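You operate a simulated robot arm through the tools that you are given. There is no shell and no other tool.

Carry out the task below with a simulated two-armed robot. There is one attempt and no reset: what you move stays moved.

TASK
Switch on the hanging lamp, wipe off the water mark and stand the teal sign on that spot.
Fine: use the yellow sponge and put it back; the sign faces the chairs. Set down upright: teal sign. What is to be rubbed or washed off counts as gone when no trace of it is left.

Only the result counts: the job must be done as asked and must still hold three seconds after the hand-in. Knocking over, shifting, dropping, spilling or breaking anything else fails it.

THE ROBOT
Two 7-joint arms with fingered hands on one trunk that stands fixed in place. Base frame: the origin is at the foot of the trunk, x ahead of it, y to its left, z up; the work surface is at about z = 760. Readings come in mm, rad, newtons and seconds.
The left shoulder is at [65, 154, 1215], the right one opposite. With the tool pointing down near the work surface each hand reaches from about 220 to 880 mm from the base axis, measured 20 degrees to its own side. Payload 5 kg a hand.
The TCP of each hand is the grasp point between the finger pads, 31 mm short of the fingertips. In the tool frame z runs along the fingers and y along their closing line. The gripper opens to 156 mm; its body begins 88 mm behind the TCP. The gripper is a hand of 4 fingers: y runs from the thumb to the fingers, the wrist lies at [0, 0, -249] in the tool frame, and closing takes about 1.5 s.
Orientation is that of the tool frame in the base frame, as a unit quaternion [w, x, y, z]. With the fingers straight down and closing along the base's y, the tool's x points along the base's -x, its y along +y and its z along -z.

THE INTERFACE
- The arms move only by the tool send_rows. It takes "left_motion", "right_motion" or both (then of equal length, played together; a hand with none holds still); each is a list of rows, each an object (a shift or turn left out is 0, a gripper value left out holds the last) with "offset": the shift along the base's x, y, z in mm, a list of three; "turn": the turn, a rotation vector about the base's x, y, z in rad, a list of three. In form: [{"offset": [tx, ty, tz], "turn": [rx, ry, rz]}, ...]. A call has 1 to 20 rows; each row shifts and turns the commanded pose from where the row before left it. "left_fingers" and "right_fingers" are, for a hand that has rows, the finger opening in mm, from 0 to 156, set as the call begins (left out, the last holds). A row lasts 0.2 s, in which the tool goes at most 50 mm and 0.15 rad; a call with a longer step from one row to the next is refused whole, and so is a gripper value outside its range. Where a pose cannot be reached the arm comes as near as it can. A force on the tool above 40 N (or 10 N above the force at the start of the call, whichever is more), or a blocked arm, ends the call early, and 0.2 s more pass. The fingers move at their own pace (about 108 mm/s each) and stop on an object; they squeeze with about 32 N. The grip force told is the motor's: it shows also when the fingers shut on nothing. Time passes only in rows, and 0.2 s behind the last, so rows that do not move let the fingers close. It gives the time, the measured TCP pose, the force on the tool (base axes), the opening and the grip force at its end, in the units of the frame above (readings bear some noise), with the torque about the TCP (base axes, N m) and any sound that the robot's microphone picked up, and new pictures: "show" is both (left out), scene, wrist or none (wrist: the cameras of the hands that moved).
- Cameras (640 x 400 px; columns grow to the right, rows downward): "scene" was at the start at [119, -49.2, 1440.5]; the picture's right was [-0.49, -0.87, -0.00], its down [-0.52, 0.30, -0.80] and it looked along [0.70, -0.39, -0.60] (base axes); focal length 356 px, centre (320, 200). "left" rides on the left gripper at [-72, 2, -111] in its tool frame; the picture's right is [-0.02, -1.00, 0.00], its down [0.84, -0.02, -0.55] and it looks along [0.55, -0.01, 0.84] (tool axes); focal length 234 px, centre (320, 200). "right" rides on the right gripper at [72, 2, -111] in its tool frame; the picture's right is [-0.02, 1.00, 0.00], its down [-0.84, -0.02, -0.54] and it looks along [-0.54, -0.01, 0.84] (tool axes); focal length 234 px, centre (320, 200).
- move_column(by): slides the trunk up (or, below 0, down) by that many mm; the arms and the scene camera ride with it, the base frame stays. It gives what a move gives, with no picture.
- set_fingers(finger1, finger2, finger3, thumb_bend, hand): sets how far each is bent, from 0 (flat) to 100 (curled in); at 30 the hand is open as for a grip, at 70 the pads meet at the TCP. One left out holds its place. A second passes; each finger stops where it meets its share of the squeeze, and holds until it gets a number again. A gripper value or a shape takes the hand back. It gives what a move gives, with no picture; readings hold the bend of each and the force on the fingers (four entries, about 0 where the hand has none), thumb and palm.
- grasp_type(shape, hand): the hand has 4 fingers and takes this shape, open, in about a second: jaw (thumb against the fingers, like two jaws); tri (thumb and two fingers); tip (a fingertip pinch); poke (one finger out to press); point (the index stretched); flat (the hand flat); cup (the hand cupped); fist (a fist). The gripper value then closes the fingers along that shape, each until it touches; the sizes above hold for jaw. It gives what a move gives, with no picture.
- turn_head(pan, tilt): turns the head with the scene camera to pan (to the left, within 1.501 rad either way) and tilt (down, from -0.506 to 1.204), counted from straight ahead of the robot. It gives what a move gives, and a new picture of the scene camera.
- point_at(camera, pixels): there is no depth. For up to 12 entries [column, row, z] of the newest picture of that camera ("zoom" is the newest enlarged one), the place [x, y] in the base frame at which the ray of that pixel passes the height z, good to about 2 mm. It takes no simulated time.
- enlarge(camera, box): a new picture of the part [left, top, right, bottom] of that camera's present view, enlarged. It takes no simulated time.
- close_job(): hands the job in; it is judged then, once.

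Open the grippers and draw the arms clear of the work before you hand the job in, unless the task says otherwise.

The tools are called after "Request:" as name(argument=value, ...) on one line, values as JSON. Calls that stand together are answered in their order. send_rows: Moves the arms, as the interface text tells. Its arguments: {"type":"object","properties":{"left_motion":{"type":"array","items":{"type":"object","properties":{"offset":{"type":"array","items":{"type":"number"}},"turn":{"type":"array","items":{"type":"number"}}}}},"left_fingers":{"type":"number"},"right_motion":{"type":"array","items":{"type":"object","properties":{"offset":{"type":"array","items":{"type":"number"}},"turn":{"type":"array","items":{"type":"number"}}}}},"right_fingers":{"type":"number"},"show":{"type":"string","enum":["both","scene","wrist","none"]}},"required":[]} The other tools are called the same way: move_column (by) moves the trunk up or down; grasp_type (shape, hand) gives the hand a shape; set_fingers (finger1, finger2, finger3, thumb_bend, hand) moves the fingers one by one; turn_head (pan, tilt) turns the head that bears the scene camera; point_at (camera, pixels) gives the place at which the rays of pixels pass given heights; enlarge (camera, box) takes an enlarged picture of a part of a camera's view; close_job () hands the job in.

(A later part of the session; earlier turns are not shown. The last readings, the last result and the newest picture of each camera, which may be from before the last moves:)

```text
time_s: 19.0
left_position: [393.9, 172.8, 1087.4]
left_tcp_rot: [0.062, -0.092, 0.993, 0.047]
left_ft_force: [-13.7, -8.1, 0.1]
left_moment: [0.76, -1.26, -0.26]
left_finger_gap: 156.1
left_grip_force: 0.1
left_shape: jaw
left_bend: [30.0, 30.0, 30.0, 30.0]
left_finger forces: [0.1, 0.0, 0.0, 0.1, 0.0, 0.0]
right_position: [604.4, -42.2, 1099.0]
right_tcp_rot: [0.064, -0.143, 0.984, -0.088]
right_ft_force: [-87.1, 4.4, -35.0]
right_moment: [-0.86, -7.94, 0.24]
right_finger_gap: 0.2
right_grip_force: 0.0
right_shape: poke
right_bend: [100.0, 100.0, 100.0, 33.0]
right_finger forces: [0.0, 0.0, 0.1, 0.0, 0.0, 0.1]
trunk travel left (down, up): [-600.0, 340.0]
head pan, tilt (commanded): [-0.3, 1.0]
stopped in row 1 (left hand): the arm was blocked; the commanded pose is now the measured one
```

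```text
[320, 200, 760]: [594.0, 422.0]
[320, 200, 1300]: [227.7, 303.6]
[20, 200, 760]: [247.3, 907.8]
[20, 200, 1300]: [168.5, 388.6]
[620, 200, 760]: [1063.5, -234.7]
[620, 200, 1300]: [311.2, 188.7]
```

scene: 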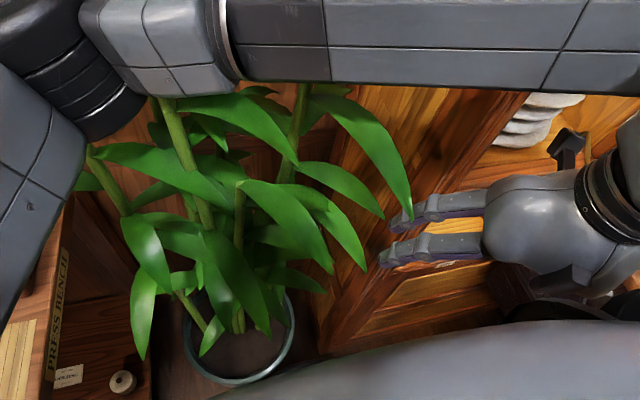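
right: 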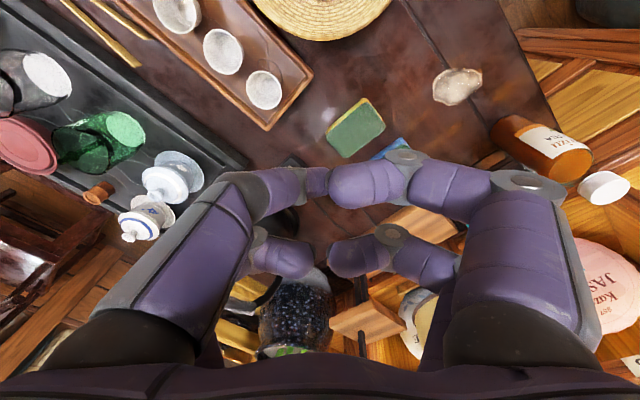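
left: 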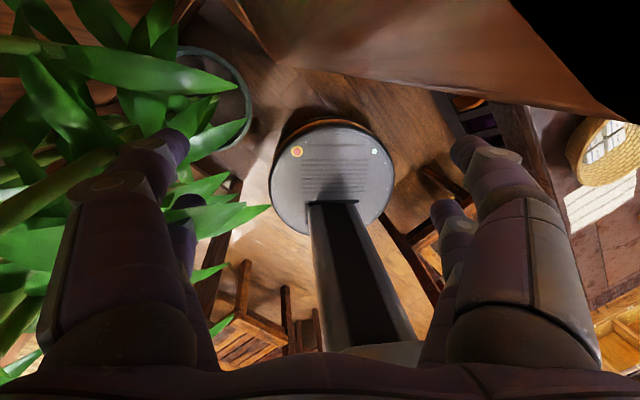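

The whole body has swung left and the right hand now presses on something (87 N). I use a neutral column call to let time pass without resetting arm commands and check what settles.

Request:
move_column(by=0)

Request:
enlarge(camera="scene", box=[0, 0, 640, 400])

Request:
enlarge(camera="right", box=[0, 0, 640, 400])

Request:
enlarge(camera="left", box=[0, 0, 640, 400])

```text
time_s: 19.3
left_position: [514.6, -114.2, 1093.4]
left_tcp_rot: [0.042, 0.163, 0.986, 0.009]
left_ft_force: [114.5, -3.4, -13.5]
left_moment: [0.78, 11.6, 2.88]
left_finger_gap: 156.0
left_grip_force: 0.1
left_shape: jaw
left_bend: [30.0, 30.0, 30.0, 30.0]
left_finger forces: [0.0, 0.0, 0.1, 0.0, 0.1, 0.0]
right_position: [614.3, -269.3, 1065.0]
right_tcp_rot: [-0.076, 0.14, 0.983, -0.087]
right_ft_force: [6.8, -15.0, -40.2]
right_moment: [0.46, 1.55, -0.38]
right_finger_gap: 0.0
right_grip_force: 0.1
right_shape: poke
right_bend: [100.0, 100.0, 100.0, 32.0]
right_finger forces: [0.0, 0.1, 0.1, 0.1, 0.1, 0.0]
trunk travel left (down, up): [-604.0, 336.0]
head pan, tilt (commanded): [-0.3, 1.0]
stopped: the arm was blocked; the commanded pose is now the measured one
```

```text
1.00 times, centred on (320, 200) of scene (not enlarged: the box is as wide or as high as the picture)
```

zoom: 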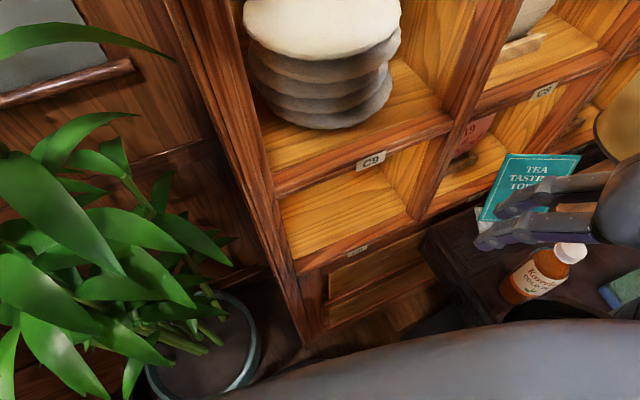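

```text
1.00 times, centred on (320, 200) of right (not enlarged: the box is as wide or as high as the picture)
```

zoom: 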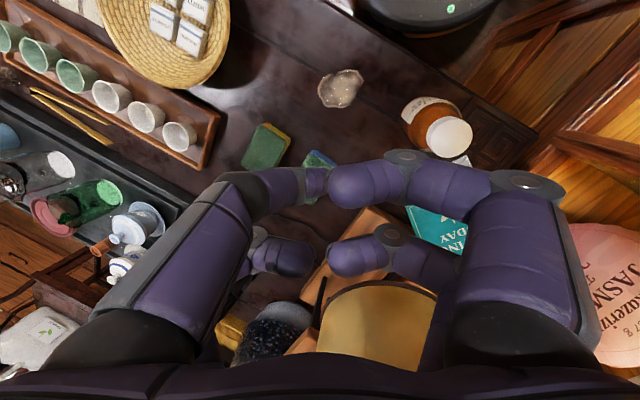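

```text
1.00 times, centred on (320, 200) of left (not enlarged: the box is as wide or as high as the picture)
```

zoom: 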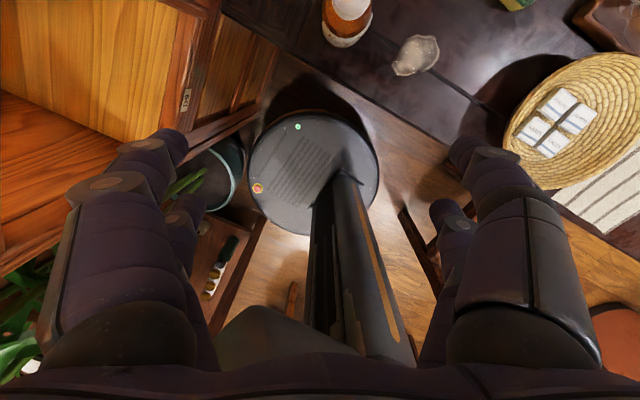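

Things are still swinging but the bottle, sign and lamp look upright in the right camera at (435,125), (440,230) and (380,330). I pass time with a head turn, which doesn't reset arm commands, to let it calm down.

Request:
turn_head(pan=-0.5, tilt=0.8)

Request:
point_at(camera="scene", pixels=[[320, 200, 760], [320, 200, 1300], [20, 200, 760], [20, 200, 1300], [620, 200, 760], [620, 200, 1300]])

```text
time_s: 20.1
left_position: [143.1, -201.6, 1082.5]
left_tcp_rot: [0.098, 0.347, 0.931, 0.059]
left_ft_force: [-2.1, 1.9, 0.5]
left_moment: [-0.16, -0.21, -0.15]
left_finger_gap: 156.1
left_grip_force: 0.0
left_shape: jaw
left_bend: [30.0, 30.0, 30.0, 30.0]
left_finger forces: [0.0, 0.0, 0.1, 0.0, 0.1, 0.1]
right_position: [135.6, -489.6, 1075.9]
right_tcp_rot: [0.068, 0.305, 0.946, -0.087]
right_ft_force: [-2.7, -5.3, -13.8]
right_moment: [0.2, -0.41, 0.16]
right_finger_gap: 0.0
right_grip_force: 0.1
right_shape: poke
right_bend: [100.0, 100.0, 100.0, 32.0]
right_finger forces: [0.0, 0.0, 0.0, 0.0, 0.1, 0.0]
trunk travel left (down, up): [-604.0, 336.0]
head pan, tilt (commanded): [-0.499, 0.799]
```

scene: 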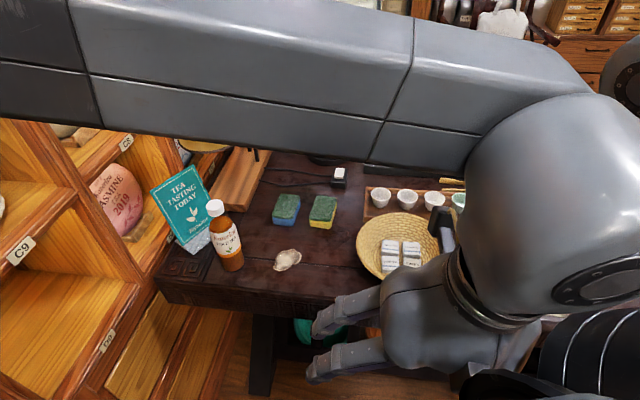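

```text
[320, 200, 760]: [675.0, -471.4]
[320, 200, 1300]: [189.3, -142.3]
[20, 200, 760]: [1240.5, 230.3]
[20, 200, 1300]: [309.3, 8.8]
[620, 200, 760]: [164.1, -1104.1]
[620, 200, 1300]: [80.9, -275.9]
```

The body has come back nearly upright (camera at about [58,-52,1445]) and the table items look untouched: bottle (228,250), sign (182,210), mark (287,260). I pass more time with a head turn.

Request:
turn_head(pan=-0.7, tilt=0.7)

Request:
point_at(camera="scene", pixels=[[320, 200, 760], [320, 200, 1300], [20, 200, 760], [20, 200, 1300], [620, 200, 760], [620, 200, 1300]])

```text
time_s: 20.8
left_position: [158.1, -287.8, 1073.8]
left_tcp_rot: [0.086, 0.33, 0.935, 0.102]
left_ft_force: [19.2, -9.7, -17.7]
left_moment: [1.79, 1.03, 1.64]
left_finger_gap: 156.0
left_grip_force: 0.0
left_shape: jaw
left_bend: [30.0, 30.0, 30.0, 30.0]
left_finger forces: [0.0, 0.0, 0.0, 0.0, 0.0, 0.0]
right_position: [159.6, -588.6, 1031.6]
right_tcp_rot: [0.057, 0.333, 0.941, -0.031]
right_ft_force: [-7.7, -0.8, -1.3]
right_moment: [0.04, -0.8, 0.01]
right_finger_gap: 0.0
right_grip_force: 0.1
right_shape: poke
right_bend: [100.0, 100.0, 100.0, 32.0]
right_finger forces: [0.1, 0.0, 0.0, 0.0, 0.0, 0.0]
trunk travel left (down, up): [-604.0, 336.0]
head pan, tilt (commanded): [-0.7, 0.7]
```

scene: 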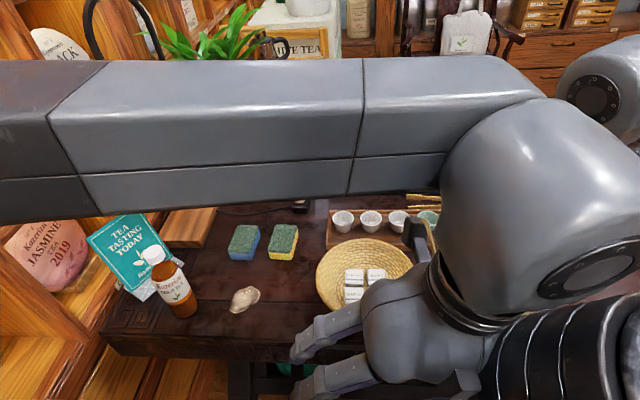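

```text
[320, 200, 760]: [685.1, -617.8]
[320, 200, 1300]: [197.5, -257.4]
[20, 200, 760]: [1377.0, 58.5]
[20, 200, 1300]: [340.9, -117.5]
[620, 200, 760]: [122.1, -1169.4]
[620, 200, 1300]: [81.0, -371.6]
```

The body now sways slowly back to the right (camera at [70,-163]). I keep waiting with small head moves so the sway can die out.

Request:
turn_head(pan=-0.7, tilt=0.9)

Request:
point_at(camera="scene", pixels=[[320, 200, 760], [320, 200, 1300], [20, 200, 760], [20, 200, 1300]])

Request:
turn_head(pan=-0.7, tilt=0.85)

Request:
point_at(camera="scene", pixels=[[320, 200, 760], [320, 200, 1300], [20, 200, 760], [20, 200, 1300]])

```text
time_s: 21.5
left_position: [189.7, -256.5, 1073.0]
left_tcp_rot: [0.074, 0.333, 0.936, 0.083]
left_ft_force: [-1.7, -0.1, -1.5]
left_moment: [0.06, -0.21, -0.01]
left_finger_gap: 155.9
left_grip_force: 0.0
left_shape: jaw
left_bend: [30.0, 30.0, 30.0, 30.0]
left_finger forces: [0.1, 0.1, 0.1, 0.0, 0.0, 0.1]
right_position: [189.3, -561.6, 1040.0]
right_tcp_rot: [0.045, 0.337, 0.939, -0.046]
right_ft_force: [-1.1, -1.3, -1.7]
right_moment: [0.14, -0.21, 0.01]
right_finger_gap: 0.0
right_grip_force: 0.1
right_shape: poke
right_bend: [100.0, 100.0, 100.0, 32.0]
right_finger forces: [0.0, 0.0, 0.0, 0.0, 0.0, 0.0]
trunk travel left (down, up): [-604.0, 336.0]
head pan, tilt (commanded): [-0.7, 0.901]
```

scene: 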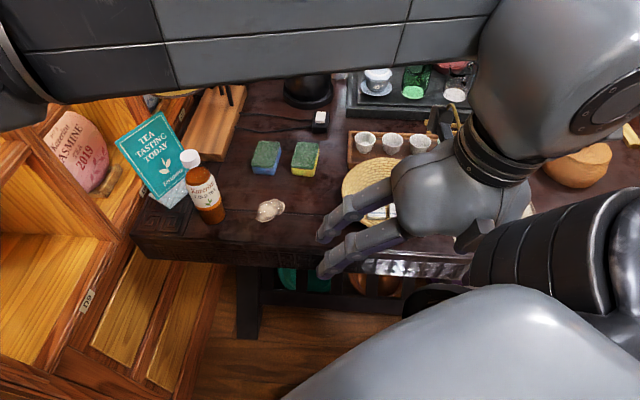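

```text
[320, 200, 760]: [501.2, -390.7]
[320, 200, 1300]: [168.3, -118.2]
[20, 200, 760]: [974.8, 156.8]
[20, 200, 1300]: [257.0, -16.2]
```

```text
time_s: 22.1
left_position: [204.7, -204.0, 1080.4]
left_tcp_rot: [0.076, 0.329, 0.94, 0.056]
left_ft_force: [-0.9, -0.1, -0.6]
left_moment: [0.14, -0.13, -0.05]
left_finger_gap: 155.9
left_grip_force: 0.0
left_shape: jaw
left_bend: [30.0, 30.0, 30.0, 30.0]
left_finger forces: [0.0, 0.0, 0.1, 0.0, 0.0, 0.1]
right_position: [202.1, -510.5, 1063.4]
right_tcp_rot: [0.051, 0.331, 0.939, -0.073]
right_ft_force: [0.0, -0.8, -0.7]
right_moment: [0.2, 0.13, 0.01]
right_finger_gap: 0.0
right_grip_force: 0.0
right_shape: poke
right_bend: [100.0, 100.0, 100.0, 32.0]
right_finger forces: [0.0, 0.1, 0.1, 0.1, 0.0, 0.0]
trunk travel left (down, up): [-604.0, 336.0]
head pan, tilt (commanded): [-0.7, 0.85]
```

scene: 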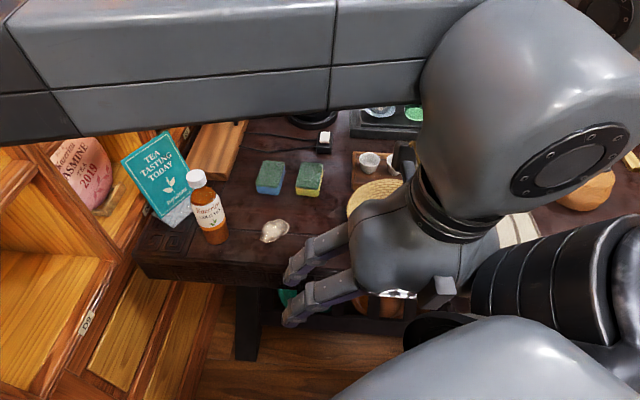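

```text
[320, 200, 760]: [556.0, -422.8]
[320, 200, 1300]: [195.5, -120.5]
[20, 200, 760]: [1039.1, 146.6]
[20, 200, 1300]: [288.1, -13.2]
```

The sway is dying out (camera at [110,-49,1428], near nominal). I wait once more and then check the hands settle.

Request:
turn_head(pan=-0.7, tilt=0.7)

Request:
point_at(camera="scene", pixels=[[320, 200, 760], [320, 200, 1300], [20, 200, 760], [20, 200, 1300]])

Request:
turn_head(pan=-0.3, tilt=0.9)

Request:
point_at(camera="scene", pixels=[[320, 200, 760], [320, 200, 1300], [20, 200, 760], [20, 200, 1300]])

```text
time_s: 22.9
left_position: [205.4, -248.6, 1077.1]
left_tcp_rot: [0.071, 0.33, 0.938, 0.077]
left_ft_force: [-0.8, -0.2, -0.6]
left_moment: [-0.11, -0.01, 0.0]
left_finger_gap: 155.9
left_grip_force: 0.2
left_shape: jaw
left_bend: [30.0, 30.0, 30.0, 30.0]
left_finger forces: [0.1, 0.1, 0.1, 0.0, 0.1, 0.0]
right_position: [204.0, -552.2, 1046.6]
right_tcp_rot: [0.044, 0.334, 0.94, -0.052]
right_ft_force: [-0.1, 0.6, 0.3]
right_moment: [0.0, -0.03, 0.0]
right_finger_gap: 0.2
right_grip_force: 0.0
right_shape: poke
right_bend: [100.0, 100.0, 100.0, 32.0]
right_finger forces: [0.0, 0.0, 0.1, 0.0, 0.0, 0.1]
trunk travel left (down, up): [-604.0, 336.0]
head pan, tilt (commanded): [-0.7, 0.7]
```

scene: 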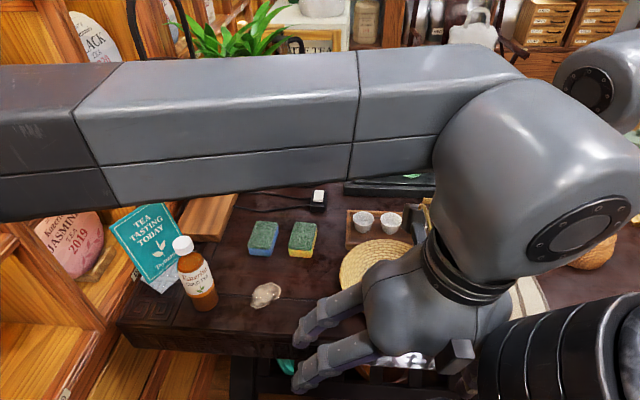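

```text
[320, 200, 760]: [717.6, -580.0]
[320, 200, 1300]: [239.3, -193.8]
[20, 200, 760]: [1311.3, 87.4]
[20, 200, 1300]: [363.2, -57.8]
```

```text
time_s: 23.7
left_position: [204.2, -236.9, 1078.4]
left_tcp_rot: [0.072, 0.33, 0.939, 0.071]
left_ft_force: [0.7, -0.8, 0.0]
left_moment: [0.06, 0.0, 0.0]
left_finger_gap: 156.0
left_grip_force: 0.0
left_shape: jaw
left_bend: [30.0, 30.0, 30.0, 30.0]
left_finger forces: [0.0, 0.0, 0.0, 0.1, 0.0, 0.1]
right_position: [201.6, -538.1, 1053.2]
right_tcp_rot: [0.046, 0.333, 0.94, -0.058]
right_ft_force: [0.5, -0.9, 0.0]
right_moment: [0.03, 0.02, 0.02]
right_finger_gap: 0.0
right_grip_force: 0.1
right_shape: poke
right_bend: [100.0, 100.0, 100.0, 32.0]
right_finger forces: [0.0, 0.0, 0.1, 0.0, 0.0, 0.0]
trunk travel left (down, up): [-604.0, 336.0]
head pan, tilt (commanded): [-0.3, 0.901]
```

scene: 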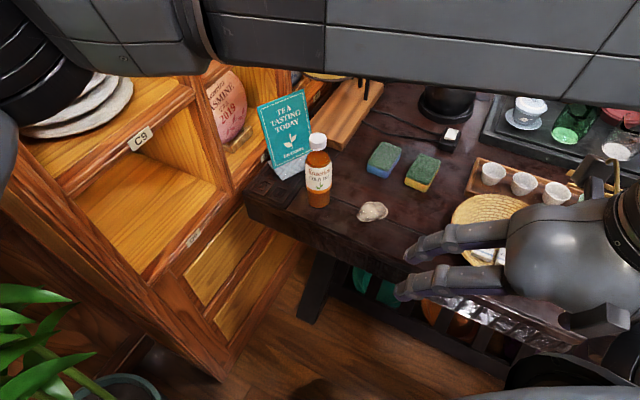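

```text
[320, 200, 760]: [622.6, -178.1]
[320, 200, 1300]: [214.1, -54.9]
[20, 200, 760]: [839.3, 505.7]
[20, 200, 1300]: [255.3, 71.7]
```

The body is settled again at its nominal pose. I test a very gentle motion of both hands forward to see whether tracking is sound now.

Request:
send_rows(left_motion=[{"offset": [2, 0, 0]}, {"offset": [4, 0, 0]}, {"offset": [5, 0, 0]}, {"offset": [5, 0, 0]}, {"offset": [2, 0, 0]}, {"offset": [0, 0, 0]}, {"offset": [0, 0, 0]}], right_motion=[{"offset": [2, 0, 0]}, {"offset": [4, 0, 0]}, {"offset": [5, 0, 0]}, {"offset": [5, 0, 0]}, {"offset": [2, 0, 0]}, {"offset": [0, 0, 0]}, {"offset": [0, 0, 0]}], show="none")

```text
time_s: 24.1
left_position: [205.3, -241.0, 1079.8]
left_tcp_rot: [0.072, 0.329, 0.939, 0.069]
left_ft_force: [0.3, -0.8, 0.4]
left_moment: [0.08, -0.03, 0.01]
left_finger_gap: 156.1
left_grip_force: 0.0
left_shape: jaw
left_bend: [30.0, 30.0, 30.0, 30.0]
left_finger forces: [0.0, 0.0, 0.0, 0.0, 0.0, 0.1]
right_position: [200.6, -545.8, 1053.9]
right_tcp_rot: [0.047, 0.332, 0.94, -0.059]
right_ft_force: [-0.1, -1.0, -0.2]
right_moment: [0.11, -0.02, 0.02]
right_finger_gap: 0.0
right_grip_force: 0.0
right_shape: poke
right_bend: [100.0, 100.0, 100.0, 32.0]
right_finger forces: [0.0, 0.1, 0.0, 0.0, 0.1, 0.0]
trunk travel left (down, up): [-604.0, 336.0]
head pan, tilt (commanded): [-0.3, 0.901]
stopped in row 1 (right hand): the arm was blocked; the commanded pose is now the measured one
```

That stop came from the stale command; now commanded equals measured with the body at rest. I repeat the gentle motion.

Request:
send_rows(left_motion=[{"offset": [2, 0, 0]}, {"offset": [4, 0, 0]}, {"offset": [5, 0, 0]}, {"offset": [5, 0, 0]}, {"offset": [2, 0, 0]}, {"offset": [0, 0, 0]}, {"offset": [0, 0, 0]}], right_motion=[{"offset": [2, 0, 0]}, {"offset": [4, 0, 0]}, {"offset": [5, 0, 0]}, {"offset": [5, 0, 0]}, {"offset": [2, 0, 0]}, {"offset": [0, 0, 0]}, {"offset": [0, 0, 0]}], show="none")

```text
time_s: 25.6
left_position: [224.1, -240.0, 1079.2]
left_tcp_rot: [0.073, 0.329, 0.939, 0.068]
left_ft_force: [-0.1, 0.2, -0.4]
left_moment: [0.02, -0.03, 0.01]
left_finger_gap: 155.9
left_grip_force: 0.1
left_shape: jaw
left_bend: [30.0, 30.0, 30.0, 30.0]
left_finger forces: [0.1, 0.0, 0.1, 0.1, 0.1, 0.1]
right_position: [218.8, -541.9, 1055.3]
right_tcp_rot: [0.049, 0.333, 0.94, -0.058]
right_ft_force: [0.5, -0.1, 0.3]
right_moment: [0.01, -0.02, -0.01]
right_finger_gap: 0.0
right_grip_force: 0.1
right_shape: poke
right_bend: [100.0, 100.0, 100.0, 32.0]
right_finger forces: [0.0, 0.0, 0.0, 0.0, 0.0, 0.0]
trunk travel left (down, up): [-604.0, 336.0]
head pan, tilt (commanded): [-0.3, 0.901]
```

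Tracking is clean now, so slow motion is the key. I bring the left hand back forward-left toward its first place while straightening its yaw, at 10 mm per row.

Request:
send_rows(left_motion=[{"offset": [3, 1, 0], "turn": [-0.003, 0.003, 0.012]}, {"offset": [6, 2, 0], "turn": [-0.005, 0.005, 0.024]}, {"offset": [10, 3.5, 0], "turn": [-0.007, 0.0075, 0.034]}, {"offset": [10, 3.5, 0], "turn": [-0.007, 0.0075, 0.034]}, {"offset": [10, 3.5, 0], "turn": [-0.007, 0.0075, 0.034]}, {"offset": [10, 3.5, 0], "turn": [-0.007, 0.0075, 0.034]}, {"offset": [10, 3.5, 0], "turn": [-0.007, 0.0075, 0.034]}, {"offset": [10, 3.5, 0], "turn": [-0.007, 0.0075, 0.034]}, {"offset": [10, 3.5, 0], "turn": [-0.007, 0.0075, 0.034]}, {"offset": [10, 3.5, 0], "turn": [-0.007, 0.0075, 0.034]}, {"offset": [10, 3.5, 0], "turn": [-0.007, 0.0075, 0.034]}, {"offset": [10, 3.5, 0], "turn": [-0.007, 0.0075, 0.034]}, {"offset": [10, 3.5, 0], "turn": [-0.007, 0.0075, 0.034]}, {"offset": [10, 3.5, 0], "turn": [-0.007, 0.0075, 0.034]}, {"offset": [10, 3.5, 0], "turn": [-0.007, 0.0075, 0.034]}, {"offset": [10, 3.5, 0], "turn": [-0.007, 0.0075, 0.034]}, {"offset": [6, 2, 0], "turn": [-0.005, 0.005, 0.024]}, {"offset": [3, 1, 0], "turn": [-0.003, 0.003, 0.012]}, {"offset": [0, 0, 0]}, {"offset": [0, 0, 0]}], show="scene")

```text
time_s: 29.9
left_position: [382.1, -184.9, 1078.9]
left_tcp_rot: [0.014, 0.062, 0.998, 0.013]
left_ft_force: [-0.2, -0.6, -0.7]
left_moment: [0.0, 0.0, 0.01]
left_finger_gap: 156.0
left_grip_force: 0.1
left_shape: jaw
left_bend: [30.0, 30.0, 30.0, 30.0]
left_finger forces: [0.1, 0.0, 0.0, 0.0, 0.0, 0.0]
right_position: [220.3, -543.4, 1055.6]
right_tcp_rot: [0.047, 0.333, 0.94, -0.059]
right_ft_force: [0.1, 0.1, 0.3]
right_moment: [0.02, -0.01, -0.02]
right_finger_gap: 0.0
right_grip_force: 0.2
right_shape: poke
right_bend: [100.0, 100.0, 100.0, 32.0]
right_finger forces: [0.0, 0.0, 0.0, 0.1, 0.0, 0.1]
trunk travel left (down, up): [-604.0, 336.0]
head pan, tilt (commanded): [-0.3, 0.901]
```

scene: 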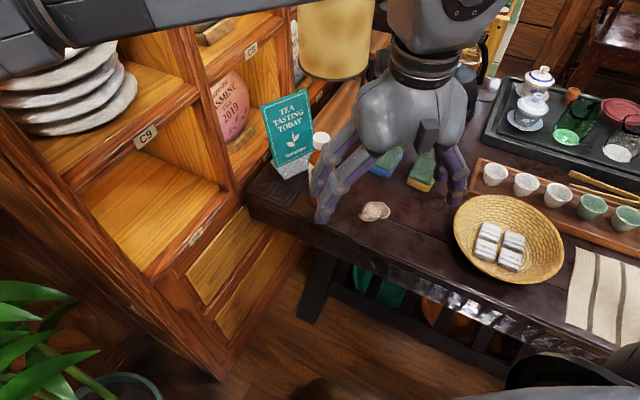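

Left hand tracks well and is at [382,-185,1079]; the table items look unchanged. I look at the right hand's poke shape through its camera.

Request:
enlarge(camera="right", box=[0, 0, 640, 400])

Request:
turn_head(pan=-1.1, tilt=0.75)

```text
1.00 times, centred on (320, 200) of right (not enlarged: the box is as wide or as high as the picture)
```

zoom: 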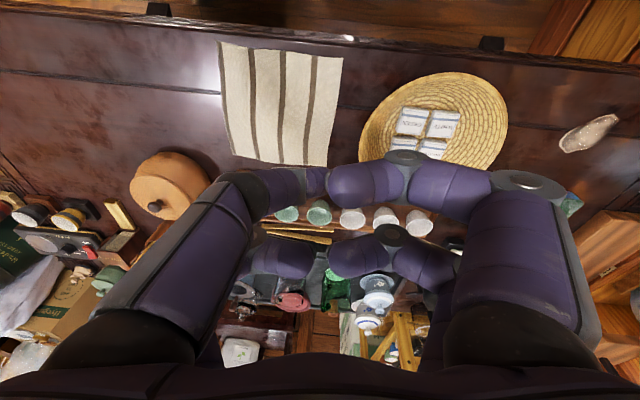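

```text
time_s: 31.0
left_position: [381.7, -185.0, 1079.0]
left_tcp_rot: [0.014, 0.062, 0.998, 0.014]
left_ft_force: [-0.5, -0.3, -0.1]
left_moment: [0.01, 0.01, 0.0]
left_finger_gap: 156.1
left_grip_force: 0.1
left_shape: jaw
left_bend: [30.0, 30.0, 30.0, 30.0]
left_finger forces: [0.0, 0.0, 0.0, 0.1, 0.0, 0.0]
right_position: [221.1, -543.6, 1055.6]
right_tcp_rot: [0.048, 0.333, 0.94, -0.059]
right_ft_force: [-0.4, 1.5, -0.3]
right_moment: [-0.01, -0.04, 0.01]
right_finger_gap: 0.0
right_grip_force: 0.1
right_shape: poke
right_bend: [100.0, 100.0, 100.0, 32.0]
right_finger forces: [0.1, 0.1, 0.0, 0.0, 0.0, 0.0]
trunk travel left (down, up): [-604.0, 336.0]
head pan, tilt (commanded): [-1.1, 0.75]
```

scene: 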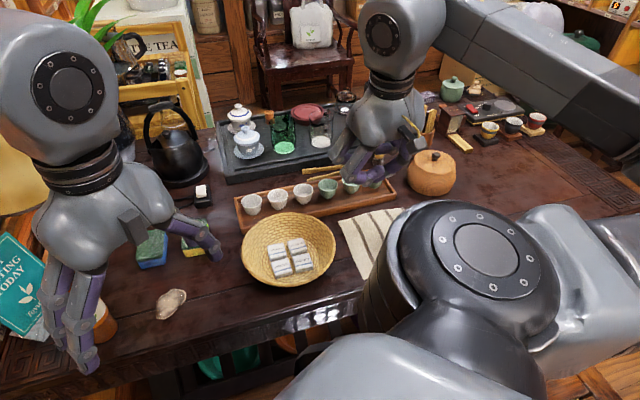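

From here the right fist hangs at (375,140). I enlarge it to see whether any finger is out.

Request:
enlarge(camera="scene", box=[310, 70, 450, 200])

Request:
enlarge(camera="scene", box=[120, 90, 280, 210])

```text
3.08 times, centred on (380, 135) of scene
```

zoom: 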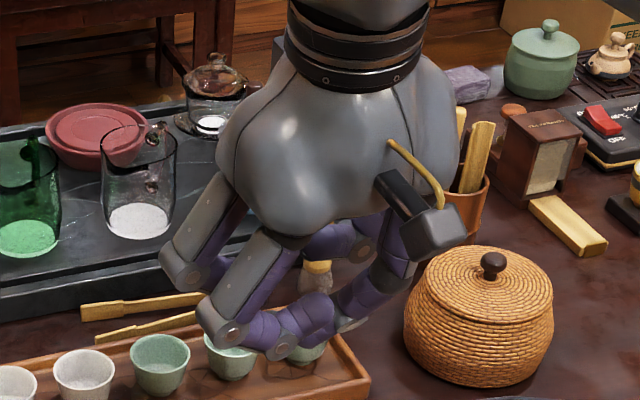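

```text
3.33 times, centred on (200, 150) of scene
```

zoom: 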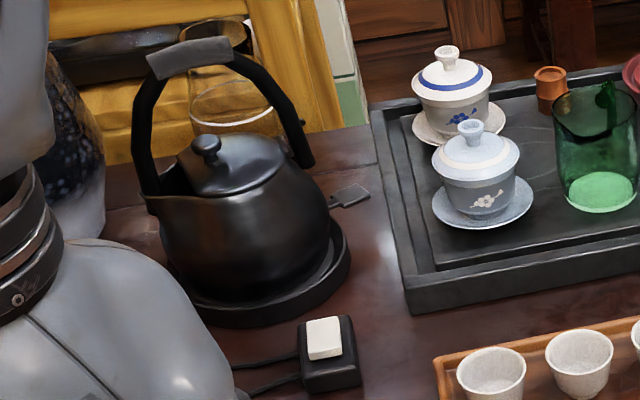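

There is also a device with a red rocker at around (505,107). I zoom in there to make sure which switch belongs to the lamp.

Request:
enlarge(camera="scene", box=[440, 70, 580, 160])

Request:
turn_head(pan=-0.6, tilt=0.55)

```text
4.44 times, centred on (510, 115) of scene
```

zoom: 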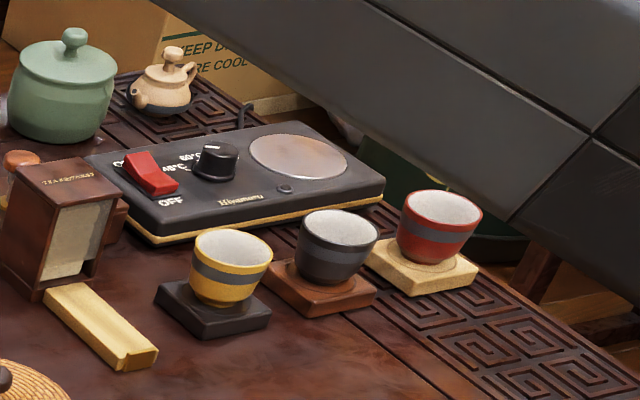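

```text
time_s: 31.9
left_position: [381.3, -185.3, 1079.6]
left_tcp_rot: [0.014, 0.062, 0.998, 0.013]
left_ft_force: [0.4, -0.2, -0.7]
left_moment: [0.01, 0.02, -0.02]
left_finger_gap: 156.0
left_grip_force: 0.1
left_shape: jaw
left_bend: [30.0, 30.0, 30.0, 30.0]
left_finger forces: [0.1, 0.0, 0.1, 0.0, 0.1, 0.0]
right_position: [220.4, -543.0, 1056.7]
right_tcp_rot: [0.047, 0.332, 0.94, -0.059]
right_ft_force: [0.3, 0.4, -0.2]
right_moment: [-0.02, 0.02, -0.01]
right_finger_gap: 0.2
right_grip_force: 0.1
right_shape: poke
right_bend: [100.0, 100.0, 100.0, 32.0]
right_finger forces: [0.1, 0.0, 0.1, 0.1, 0.1, 0.0]
trunk travel left (down, up): [-604.0, 336.0]
head pan, tilt (commanded): [-0.6, 0.55]
```

scene: 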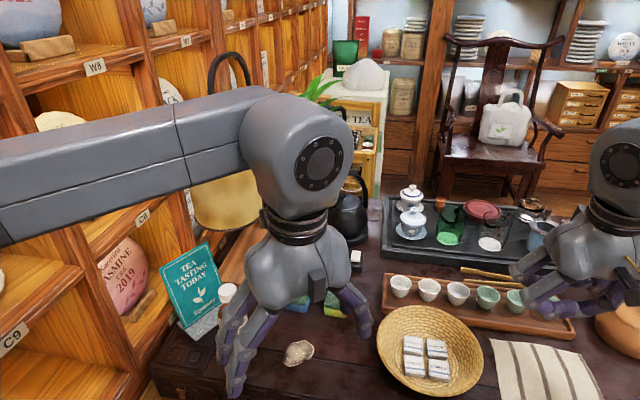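

The red rocker belongs to a cup warmer; the lamp's switch is the inline box with the white rocker at (356,258). I bring the right hand slowly forward toward it, tilting the fingers forward so the hand stays clear of the kettle.

Request:
send_rows(right_motion=[{"offset": [3, 0, 0], "turn": [-0.003, -0.006, 0.001]}, {"offset": [6, 0.5, 0], "turn": [-0.006, -0.012, 0.002]}, {"offset": [10, 1, 0], "turn": [-0.012, -0.023, 0.004]}, {"offset": [12, 1, 0], "turn": [-0.013, -0.025, 0.005]}, {"offset": [12, 1, 0], "turn": [-0.013, -0.025, 0.005]}, {"offset": [12, 1, 0], "turn": [-0.013, -0.025, 0.005]}, {"offset": [12, 1, 0], "turn": [-0.013, -0.025, 0.005]}, {"offset": [12, 1, 0], "turn": [-0.013, -0.025, 0.005]}, {"offset": [12, 1, 0], "turn": [-0.013, -0.025, 0.005]}, {"offset": [12, 1, 0], "turn": [-0.013, -0.025, 0.005]}, {"offset": [12, 1, 0], "turn": [-0.013, -0.025, 0.005]}, {"offset": [12, 1, 0], "turn": [-0.013, -0.025, 0.005]}, {"offset": [12, 1, 0], "turn": [-0.013, -0.025, 0.005]}, {"offset": [12, 1, 0], "turn": [-0.013, -0.025, 0.005]}, {"offset": [12, 1, 0], "turn": [-0.013, -0.025, 0.005]}, {"offset": [12, 1, 0], "turn": [-0.013, -0.025, 0.005]}, {"offset": [10, 1, 0], "turn": [-0.012, -0.023, 0.004]}, {"offset": [6, 0.5, 0], "turn": [-0.006, -0.012, 0.002]}, {"offset": [3, 0, 0], "turn": [-0.003, -0.006, 0.001]}, {"offset": [0, 0, 0]}], show="scene")

```text
time_s: 36.1
left_position: [382.1, -185.2, 1079.2]
left_tcp_rot: [0.015, 0.062, 0.998, 0.013]
left_ft_force: [-0.7, -0.4, -0.3]
left_moment: [0.01, 0.0, 0.01]
left_finger_gap: 156.0
left_grip_force: 0.0
left_shape: jaw
left_bend: [30.0, 30.0, 30.0, 30.0]
left_finger forces: [0.1, 0.0, 0.0, 0.0, 0.0, 0.0]
right_position: [414.3, -527.8, 1054.8]
right_tcp_rot: [0.271, 0.293, 0.913, -0.087]
right_ft_force: [0.0, 0.2, 0.0]
right_moment: [0.04, 0.01, -0.01]
right_finger_gap: 0.0
right_grip_force: 0.1
right_shape: poke
right_bend: [100.0, 100.0, 100.0, 32.0]
right_finger forces: [0.0, 0.1, 0.0, 0.1, 0.0, 0.0]
trunk travel left (down, up): [-604.0, 336.0]
head pan, tilt (commanded): [-0.6, 0.55]
```

scene: 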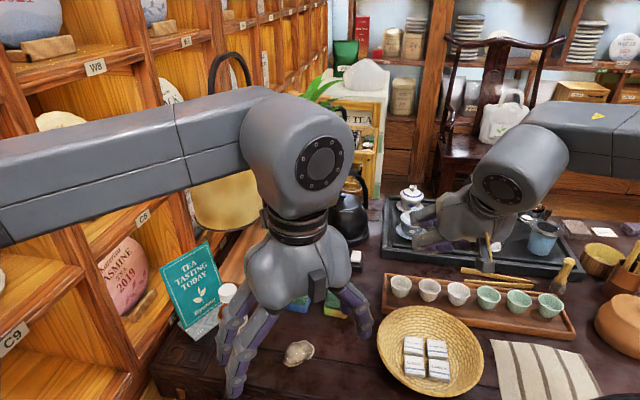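

The right hand arrived as planned with its fingers pointing forward-down. I now set one finger out (finger2) with the others curled and look.

Request:
set_fingers(hand="right", finger1=100, finger2=60, finger3=100, thumb_bend=100)

Request:
enlarge(camera="scene", box=[390, 130, 560, 280])

Request:
enlarge(camera="right", box=[0, 0, 640, 400])

```text
time_s: 37.1
left_position: [381.0, -184.9, 1078.3]
left_tcp_rot: [0.013, 0.062, 0.998, 0.014]
left_ft_force: [0.2, -0.3, 0.4]
left_moment: [-0.02, 0.01, -0.03]
left_finger_gap: 156.0
left_grip_force: 0.1
left_shape: jaw
left_bend: [30.0, 30.0, 30.0, 30.0]
left_finger forces: [0.0, 0.1, 0.0, 0.0, 0.1, 0.0]
right_position: [414.1, -529.0, 1054.8]
right_tcp_rot: [0.273, 0.293, 0.912, -0.086]
right_ft_force: [-0.2, 0.3, -0.6]
right_moment: [-0.02, -0.02, -0.01]
right_finger_gap: 37.6
right_grip_force: 0.1
right_shape: fingers
right_bend: [100.0, 60.0, 100.0, 87.0]
right_finger forces: [0.0, 0.0, 0.1, 0.0, 0.1, 0.0]
trunk travel left (down, up): [-604.0, 336.0]
head pan, tilt (commanded): [-0.6, 0.55]
```

```text
2.67 times, centred on (475, 205) of scene
```

zoom: 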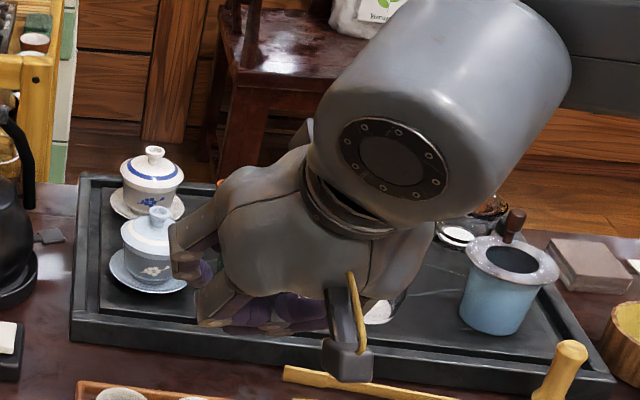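

```text
1.00 times, centred on (320, 200) of right (not enlarged: the box is as wide or as high as the picture)
```

zoom: 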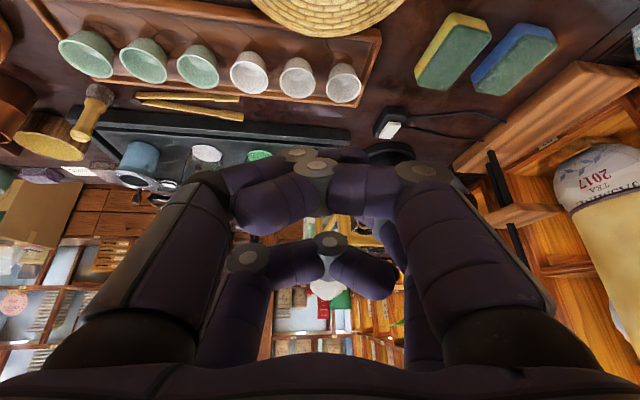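

The finger view is hard to read here. I try the tip-pinch shape and close it, which should leave one narrow pinch point, and look again.

Request:
grasp_type(hand="right", shape="tip")

Request:
send_rows(right_motion=[{"offset": [0, 0, 0]}, {"offset": [0, 0, 0]}, {"offset": [0, 0, 0]}, {"offset": [0, 0, 0]}, {"offset": [0, 0, 0]}, {"offset": [0, 0, 0]}, {"offset": [0, 0, 0]}], right_fingers=0, show="wrist")

Request:
enlarge(camera="scene", box=[390, 130, 560, 280])

```text
time_s: 38.0
left_position: [382.4, -185.3, 1079.0]
left_tcp_rot: [0.014, 0.062, 0.998, 0.013]
left_ft_force: [-0.5, -0.4, -0.6]
left_moment: [0.03, -0.05, 0.02]
left_finger_gap: 156.2
left_grip_force: 0.0
left_shape: jaw
left_bend: [30.0, 30.0, 30.0, 30.0]
left_finger forces: [0.1, 0.0, 0.0, 0.0, 0.0, 0.0]
right_position: [414.6, -528.4, 1054.5]
right_tcp_rot: [0.273, 0.293, 0.912, -0.087]
right_ft_force: [-0.4, -0.7, -0.5]
right_moment: [0.02, -0.01, 0.01]
right_finger_gap: 155.9
right_grip_force: 0.1
right_shape: tip
right_bend: [30.0, 30.0, 30.0, 30.0]
right_finger forces: [0.0, 0.0, 0.0, 0.0, 0.1, 0.1]
trunk travel left (down, up): [-604.0, 336.0]
head pan, tilt (commanded): [-0.6, 0.55]
```

```text
time_s: 39.6
left_position: [381.4, -184.3, 1080.5]
left_tcp_rot: [0.014, 0.061, 0.998, 0.012]
left_ft_force: [-0.8, -0.6, 0.8]
left_moment: [0.01, -0.01, 0.0]
left_finger_gap: 156.0
left_grip_force: 0.0
left_shape: jaw
left_bend: [30.0, 30.0, 30.0, 30.0]
left_finger forces: [0.0, 0.0, 0.0, 0.0, 0.0, 0.1]
right_position: [416.3, -528.3, 1054.0]
right_tcp_rot: [0.272, 0.293, 0.912, -0.086]
right_ft_force: [1.3, 0.5, -0.1]
right_moment: [0.02, 0.02, 0.01]
right_finger_gap: 0.0
right_grip_force: 31.7
right_shape: tip
right_bend: [70.0, 70.0, 70.0, 70.0]
right_finger forces: [0.1, 0.0, 0.1, 0.1, 0.1, 0.1]
trunk travel left (down, up): [-604.0, 336.0]
head pan, tilt (commanded): [-0.6, 0.55]
```

right: 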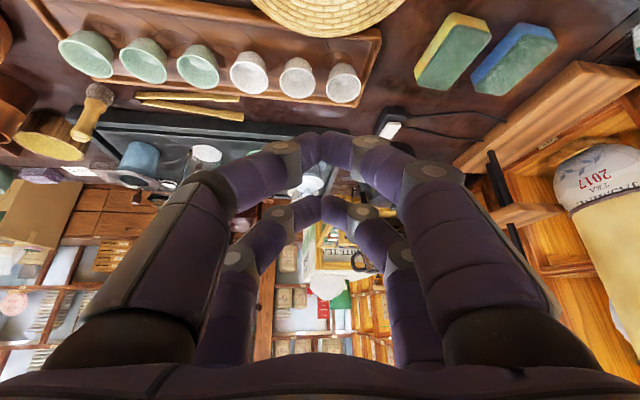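

```text
2.67 times, centred on (475, 205) of scene
```

zoom: 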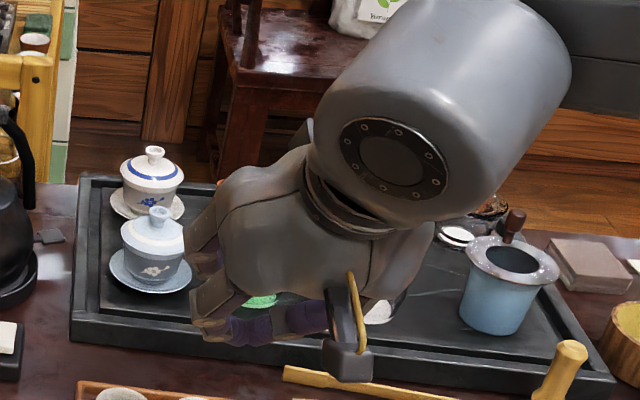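

The closed hand shows two fingertip pairs at tool x = ±23 mm; the near pair's tip sits about 38 mm straight below the TCP in this tilt. I approach to a point above and before the switch.

Request:
send_rows(right_motion=[{"offset": [3, 0, -2]}, {"offset": [7, -1, -4]}, {"offset": [11, -1, -6]}, {"offset": [12, -1.5, -7]}, {"offset": [12, -1.5, -7]}, {"offset": [12, -1.5, -7]}, {"offset": [12, -1.5, -7]}, {"offset": [12, -1.5, -7]}, {"offset": [12, -1.5, -7]}, {"offset": [12, -1.5, -7]}, {"offset": [12, -1.5, -7]}, {"offset": [12, -1.5, -7]}, {"offset": [12, -1.5, -7]}, {"offset": [12, -1.5, -7]}, {"offset": [12, -1.5, -7]}, {"offset": [12, -1.5, -7]}, {"offset": [11, -1.5, -6]}, {"offset": [7, -1, -4]}, {"offset": [3, 0, -2]}, {"offset": [0, 0, 0]}], right_fingers=0, show="both")

```text
time_s: 43.8
left_position: [382.9, -184.9, 1079.4]
left_tcp_rot: [0.014, 0.062, 0.998, 0.014]
left_ft_force: [-0.4, 0.3, 0.1]
left_moment: [0.03, 0.02, 0.04]
left_finger_gap: 156.0
left_grip_force: 0.0
left_shape: jaw
left_bend: [30.0, 30.0, 30.0, 30.0]
left_finger forces: [0.1, 0.0, 0.0, 0.0, 0.1, 0.0]
right_position: [612.9, -550.9, 940.2]
right_tcp_rot: [0.272, 0.293, 0.912, -0.087]
right_ft_force: [0.0, -0.6, -0.2]
right_moment: [0.0, -0.01, 0.03]
right_finger_gap: 0.0
right_grip_force: 31.9
right_shape: tip
right_bend: [70.0, 70.0, 70.0, 70.0]
right_finger forces: [0.0, 0.0, 0.0, 0.0, 0.0, 0.0]
trunk travel left (down, up): [-604.0, 336.0]
head pan, tilt (commanded): [-0.6, 0.55]
```

scene: 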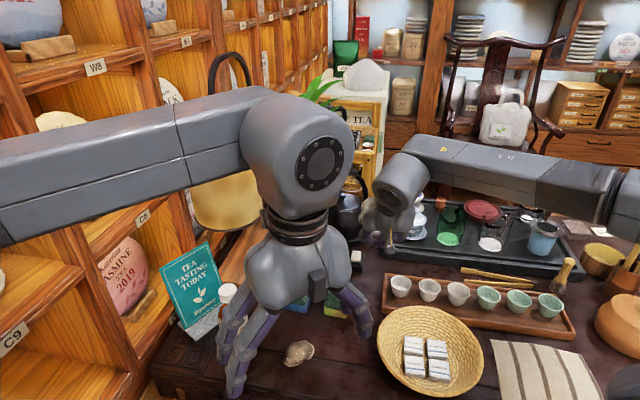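
right: 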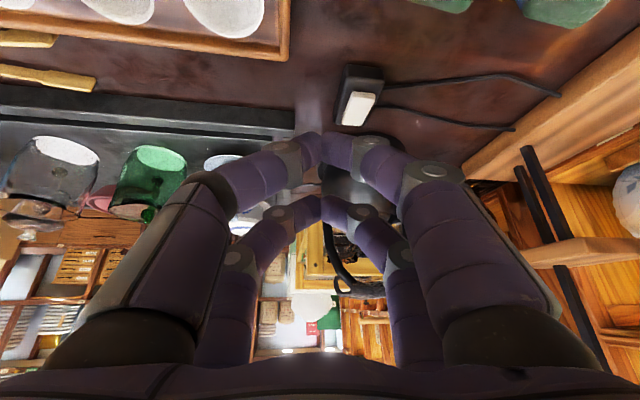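

The switch now shows at (357,98) in the right camera. I enlarge it to see the rocker's tilt and measure it.

Request:
enlarge(camera="right", box=[310, 50, 410, 140])

Request:
point_at(camera="right", pixels=[[356, 108, 790], [356, 108, 780], [346, 66, 785], [384, 68, 785], [337, 124, 785], [365, 125, 785], [350, 93, 788], [375, 94, 788], [344, 124, 788], [367, 124, 788]])

Request:
enlarge(camera="scene", box=[330, 230, 390, 280])

```text
4.44 times, centred on (360, 95) of right
```

zoom: 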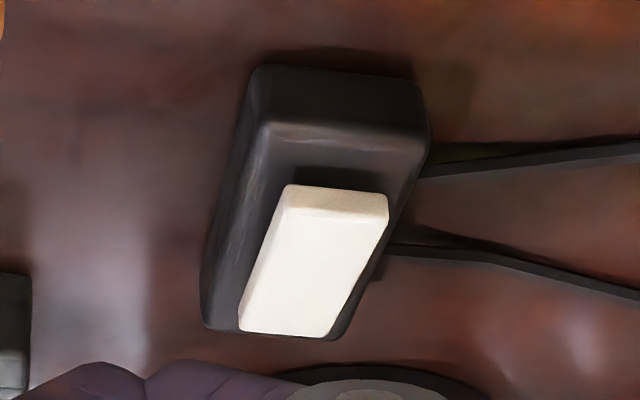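

```text
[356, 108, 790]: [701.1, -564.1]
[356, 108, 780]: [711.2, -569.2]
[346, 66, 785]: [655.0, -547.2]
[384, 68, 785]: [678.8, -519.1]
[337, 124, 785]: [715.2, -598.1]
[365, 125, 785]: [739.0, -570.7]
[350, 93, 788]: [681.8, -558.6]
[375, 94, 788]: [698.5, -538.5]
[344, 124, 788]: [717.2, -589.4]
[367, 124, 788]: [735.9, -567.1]
```

```text
8.00 times, centred on (360, 255) of scene
```

zoom: 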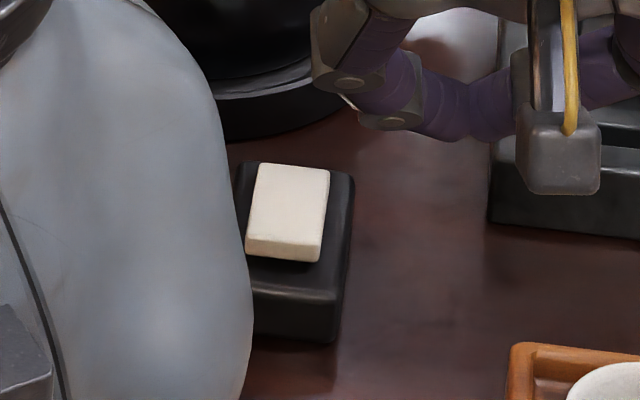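

The near end of the white block casts a shadow and looks raised. I triangulate its near and far top edges from both cameras to determine the tilt.

Request:
point_at(camera="scene", pixels=[[355.75, 260.4, 760], [355.75, 260.4, 820], [356.75, 250.9, 760], [356.75, 250.9, 820]])

Request:
point_at(camera="right", pixels=[[362.7, 98.4, 760], [362.7, 98.4, 820], [352.1, 125.2, 760], [352.1, 125.2, 820], [345.4, 64.6, 760], [381.4, 68.4, 760], [347.6, 78.1, 785], [383, 82, 785], [338, 128, 785], [363, 130, 785]])

```text
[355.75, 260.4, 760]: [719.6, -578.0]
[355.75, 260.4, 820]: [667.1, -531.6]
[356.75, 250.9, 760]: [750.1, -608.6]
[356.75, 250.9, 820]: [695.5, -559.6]
```

```text
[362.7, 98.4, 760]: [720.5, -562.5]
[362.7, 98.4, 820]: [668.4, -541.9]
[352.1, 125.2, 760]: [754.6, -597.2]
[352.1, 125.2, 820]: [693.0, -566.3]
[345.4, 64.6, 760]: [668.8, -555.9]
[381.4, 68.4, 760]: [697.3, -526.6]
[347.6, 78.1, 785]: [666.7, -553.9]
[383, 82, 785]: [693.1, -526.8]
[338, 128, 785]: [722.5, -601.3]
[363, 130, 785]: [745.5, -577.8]
```

The block's top is level at z≈797 over the box (top ≈786), near edge at [688,-550], far edge at [716,-578]. I move the near fingertip pair over the near end, about 30 mm above it.

Request:
send_rows(right_motion=[{"offset": [3, 0, -2]}, {"offset": [7, -0.5, -6]}, {"offset": [10, -0.5, -9]}, {"offset": [11, -1, -10]}, {"offset": [11, -1, -10]}, {"offset": [11, -1, -10]}, {"offset": [11, -1, -10]}, {"offset": [10, -0.5, -9]}, {"offset": [6, -0.5, -6]}, {"offset": [3, 0, -3]}, {"offset": [0, 0, 0]}], right_fingers=0, show="both")

```text
time_s: 46.2
left_position: [382.5, -184.6, 1079.5]
left_tcp_rot: [0.013, 0.062, 0.998, 0.013]
left_ft_force: [-0.7, 1.0, -1.6]
left_moment: [-0.02, 0.0, 0.0]
left_finger_gap: 155.9
left_grip_force: 0.0
left_shape: jaw
left_bend: [30.0, 30.0, 30.0, 30.0]
left_finger forces: [0.1, 0.0, 0.0, 0.1, 0.1, 0.0]
right_position: [696.1, -555.9, 865.4]
right_tcp_rot: [0.272, 0.294, 0.912, -0.087]
right_ft_force: [0.4, 0.3, -1.1]
right_moment: [-0.02, -0.03, 0.01]
right_finger_gap: 0.1
right_grip_force: 31.6
right_shape: tip
right_bend: [70.0, 70.0, 70.0, 70.0]
right_finger forces: [0.1, 0.0, 0.1, 0.0, 0.0, 0.0]
trunk travel left (down, up): [-604.0, 336.0]
head pan, tilt (commanded): [-0.6, 0.55]
```

scene: 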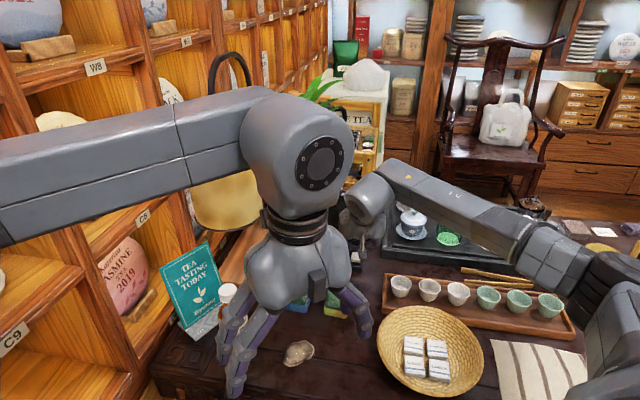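
right: 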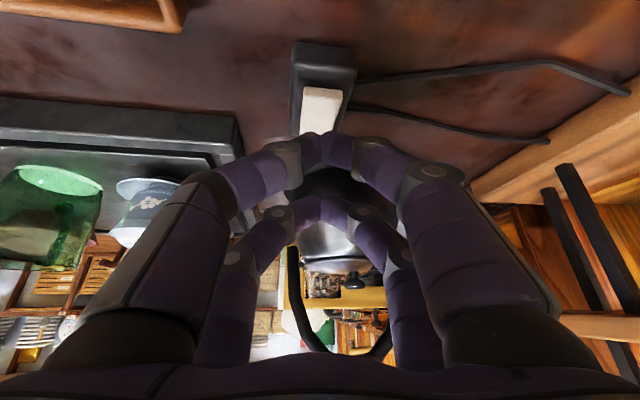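

Request:
enlarge(camera="scene", box=[325, 200, 425, 290])

Request:
enlarge(camera="right", box=[260, 20, 400, 160])

```text
4.44 times, centred on (375, 245) of scene
```

zoom: 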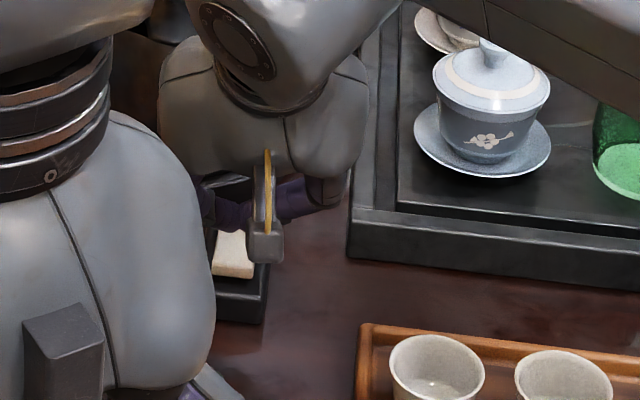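

```text
2.86 times, centred on (330, 90) of right
```

zoom: 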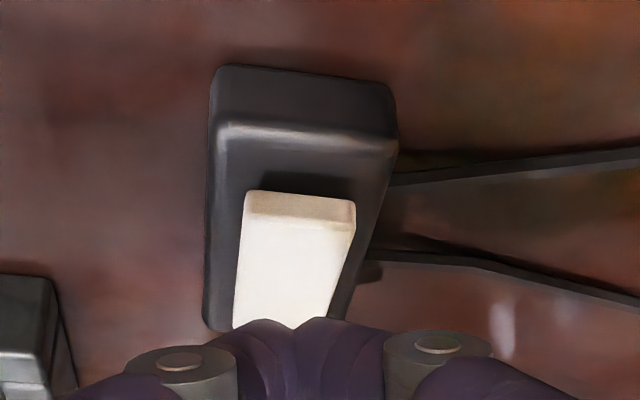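

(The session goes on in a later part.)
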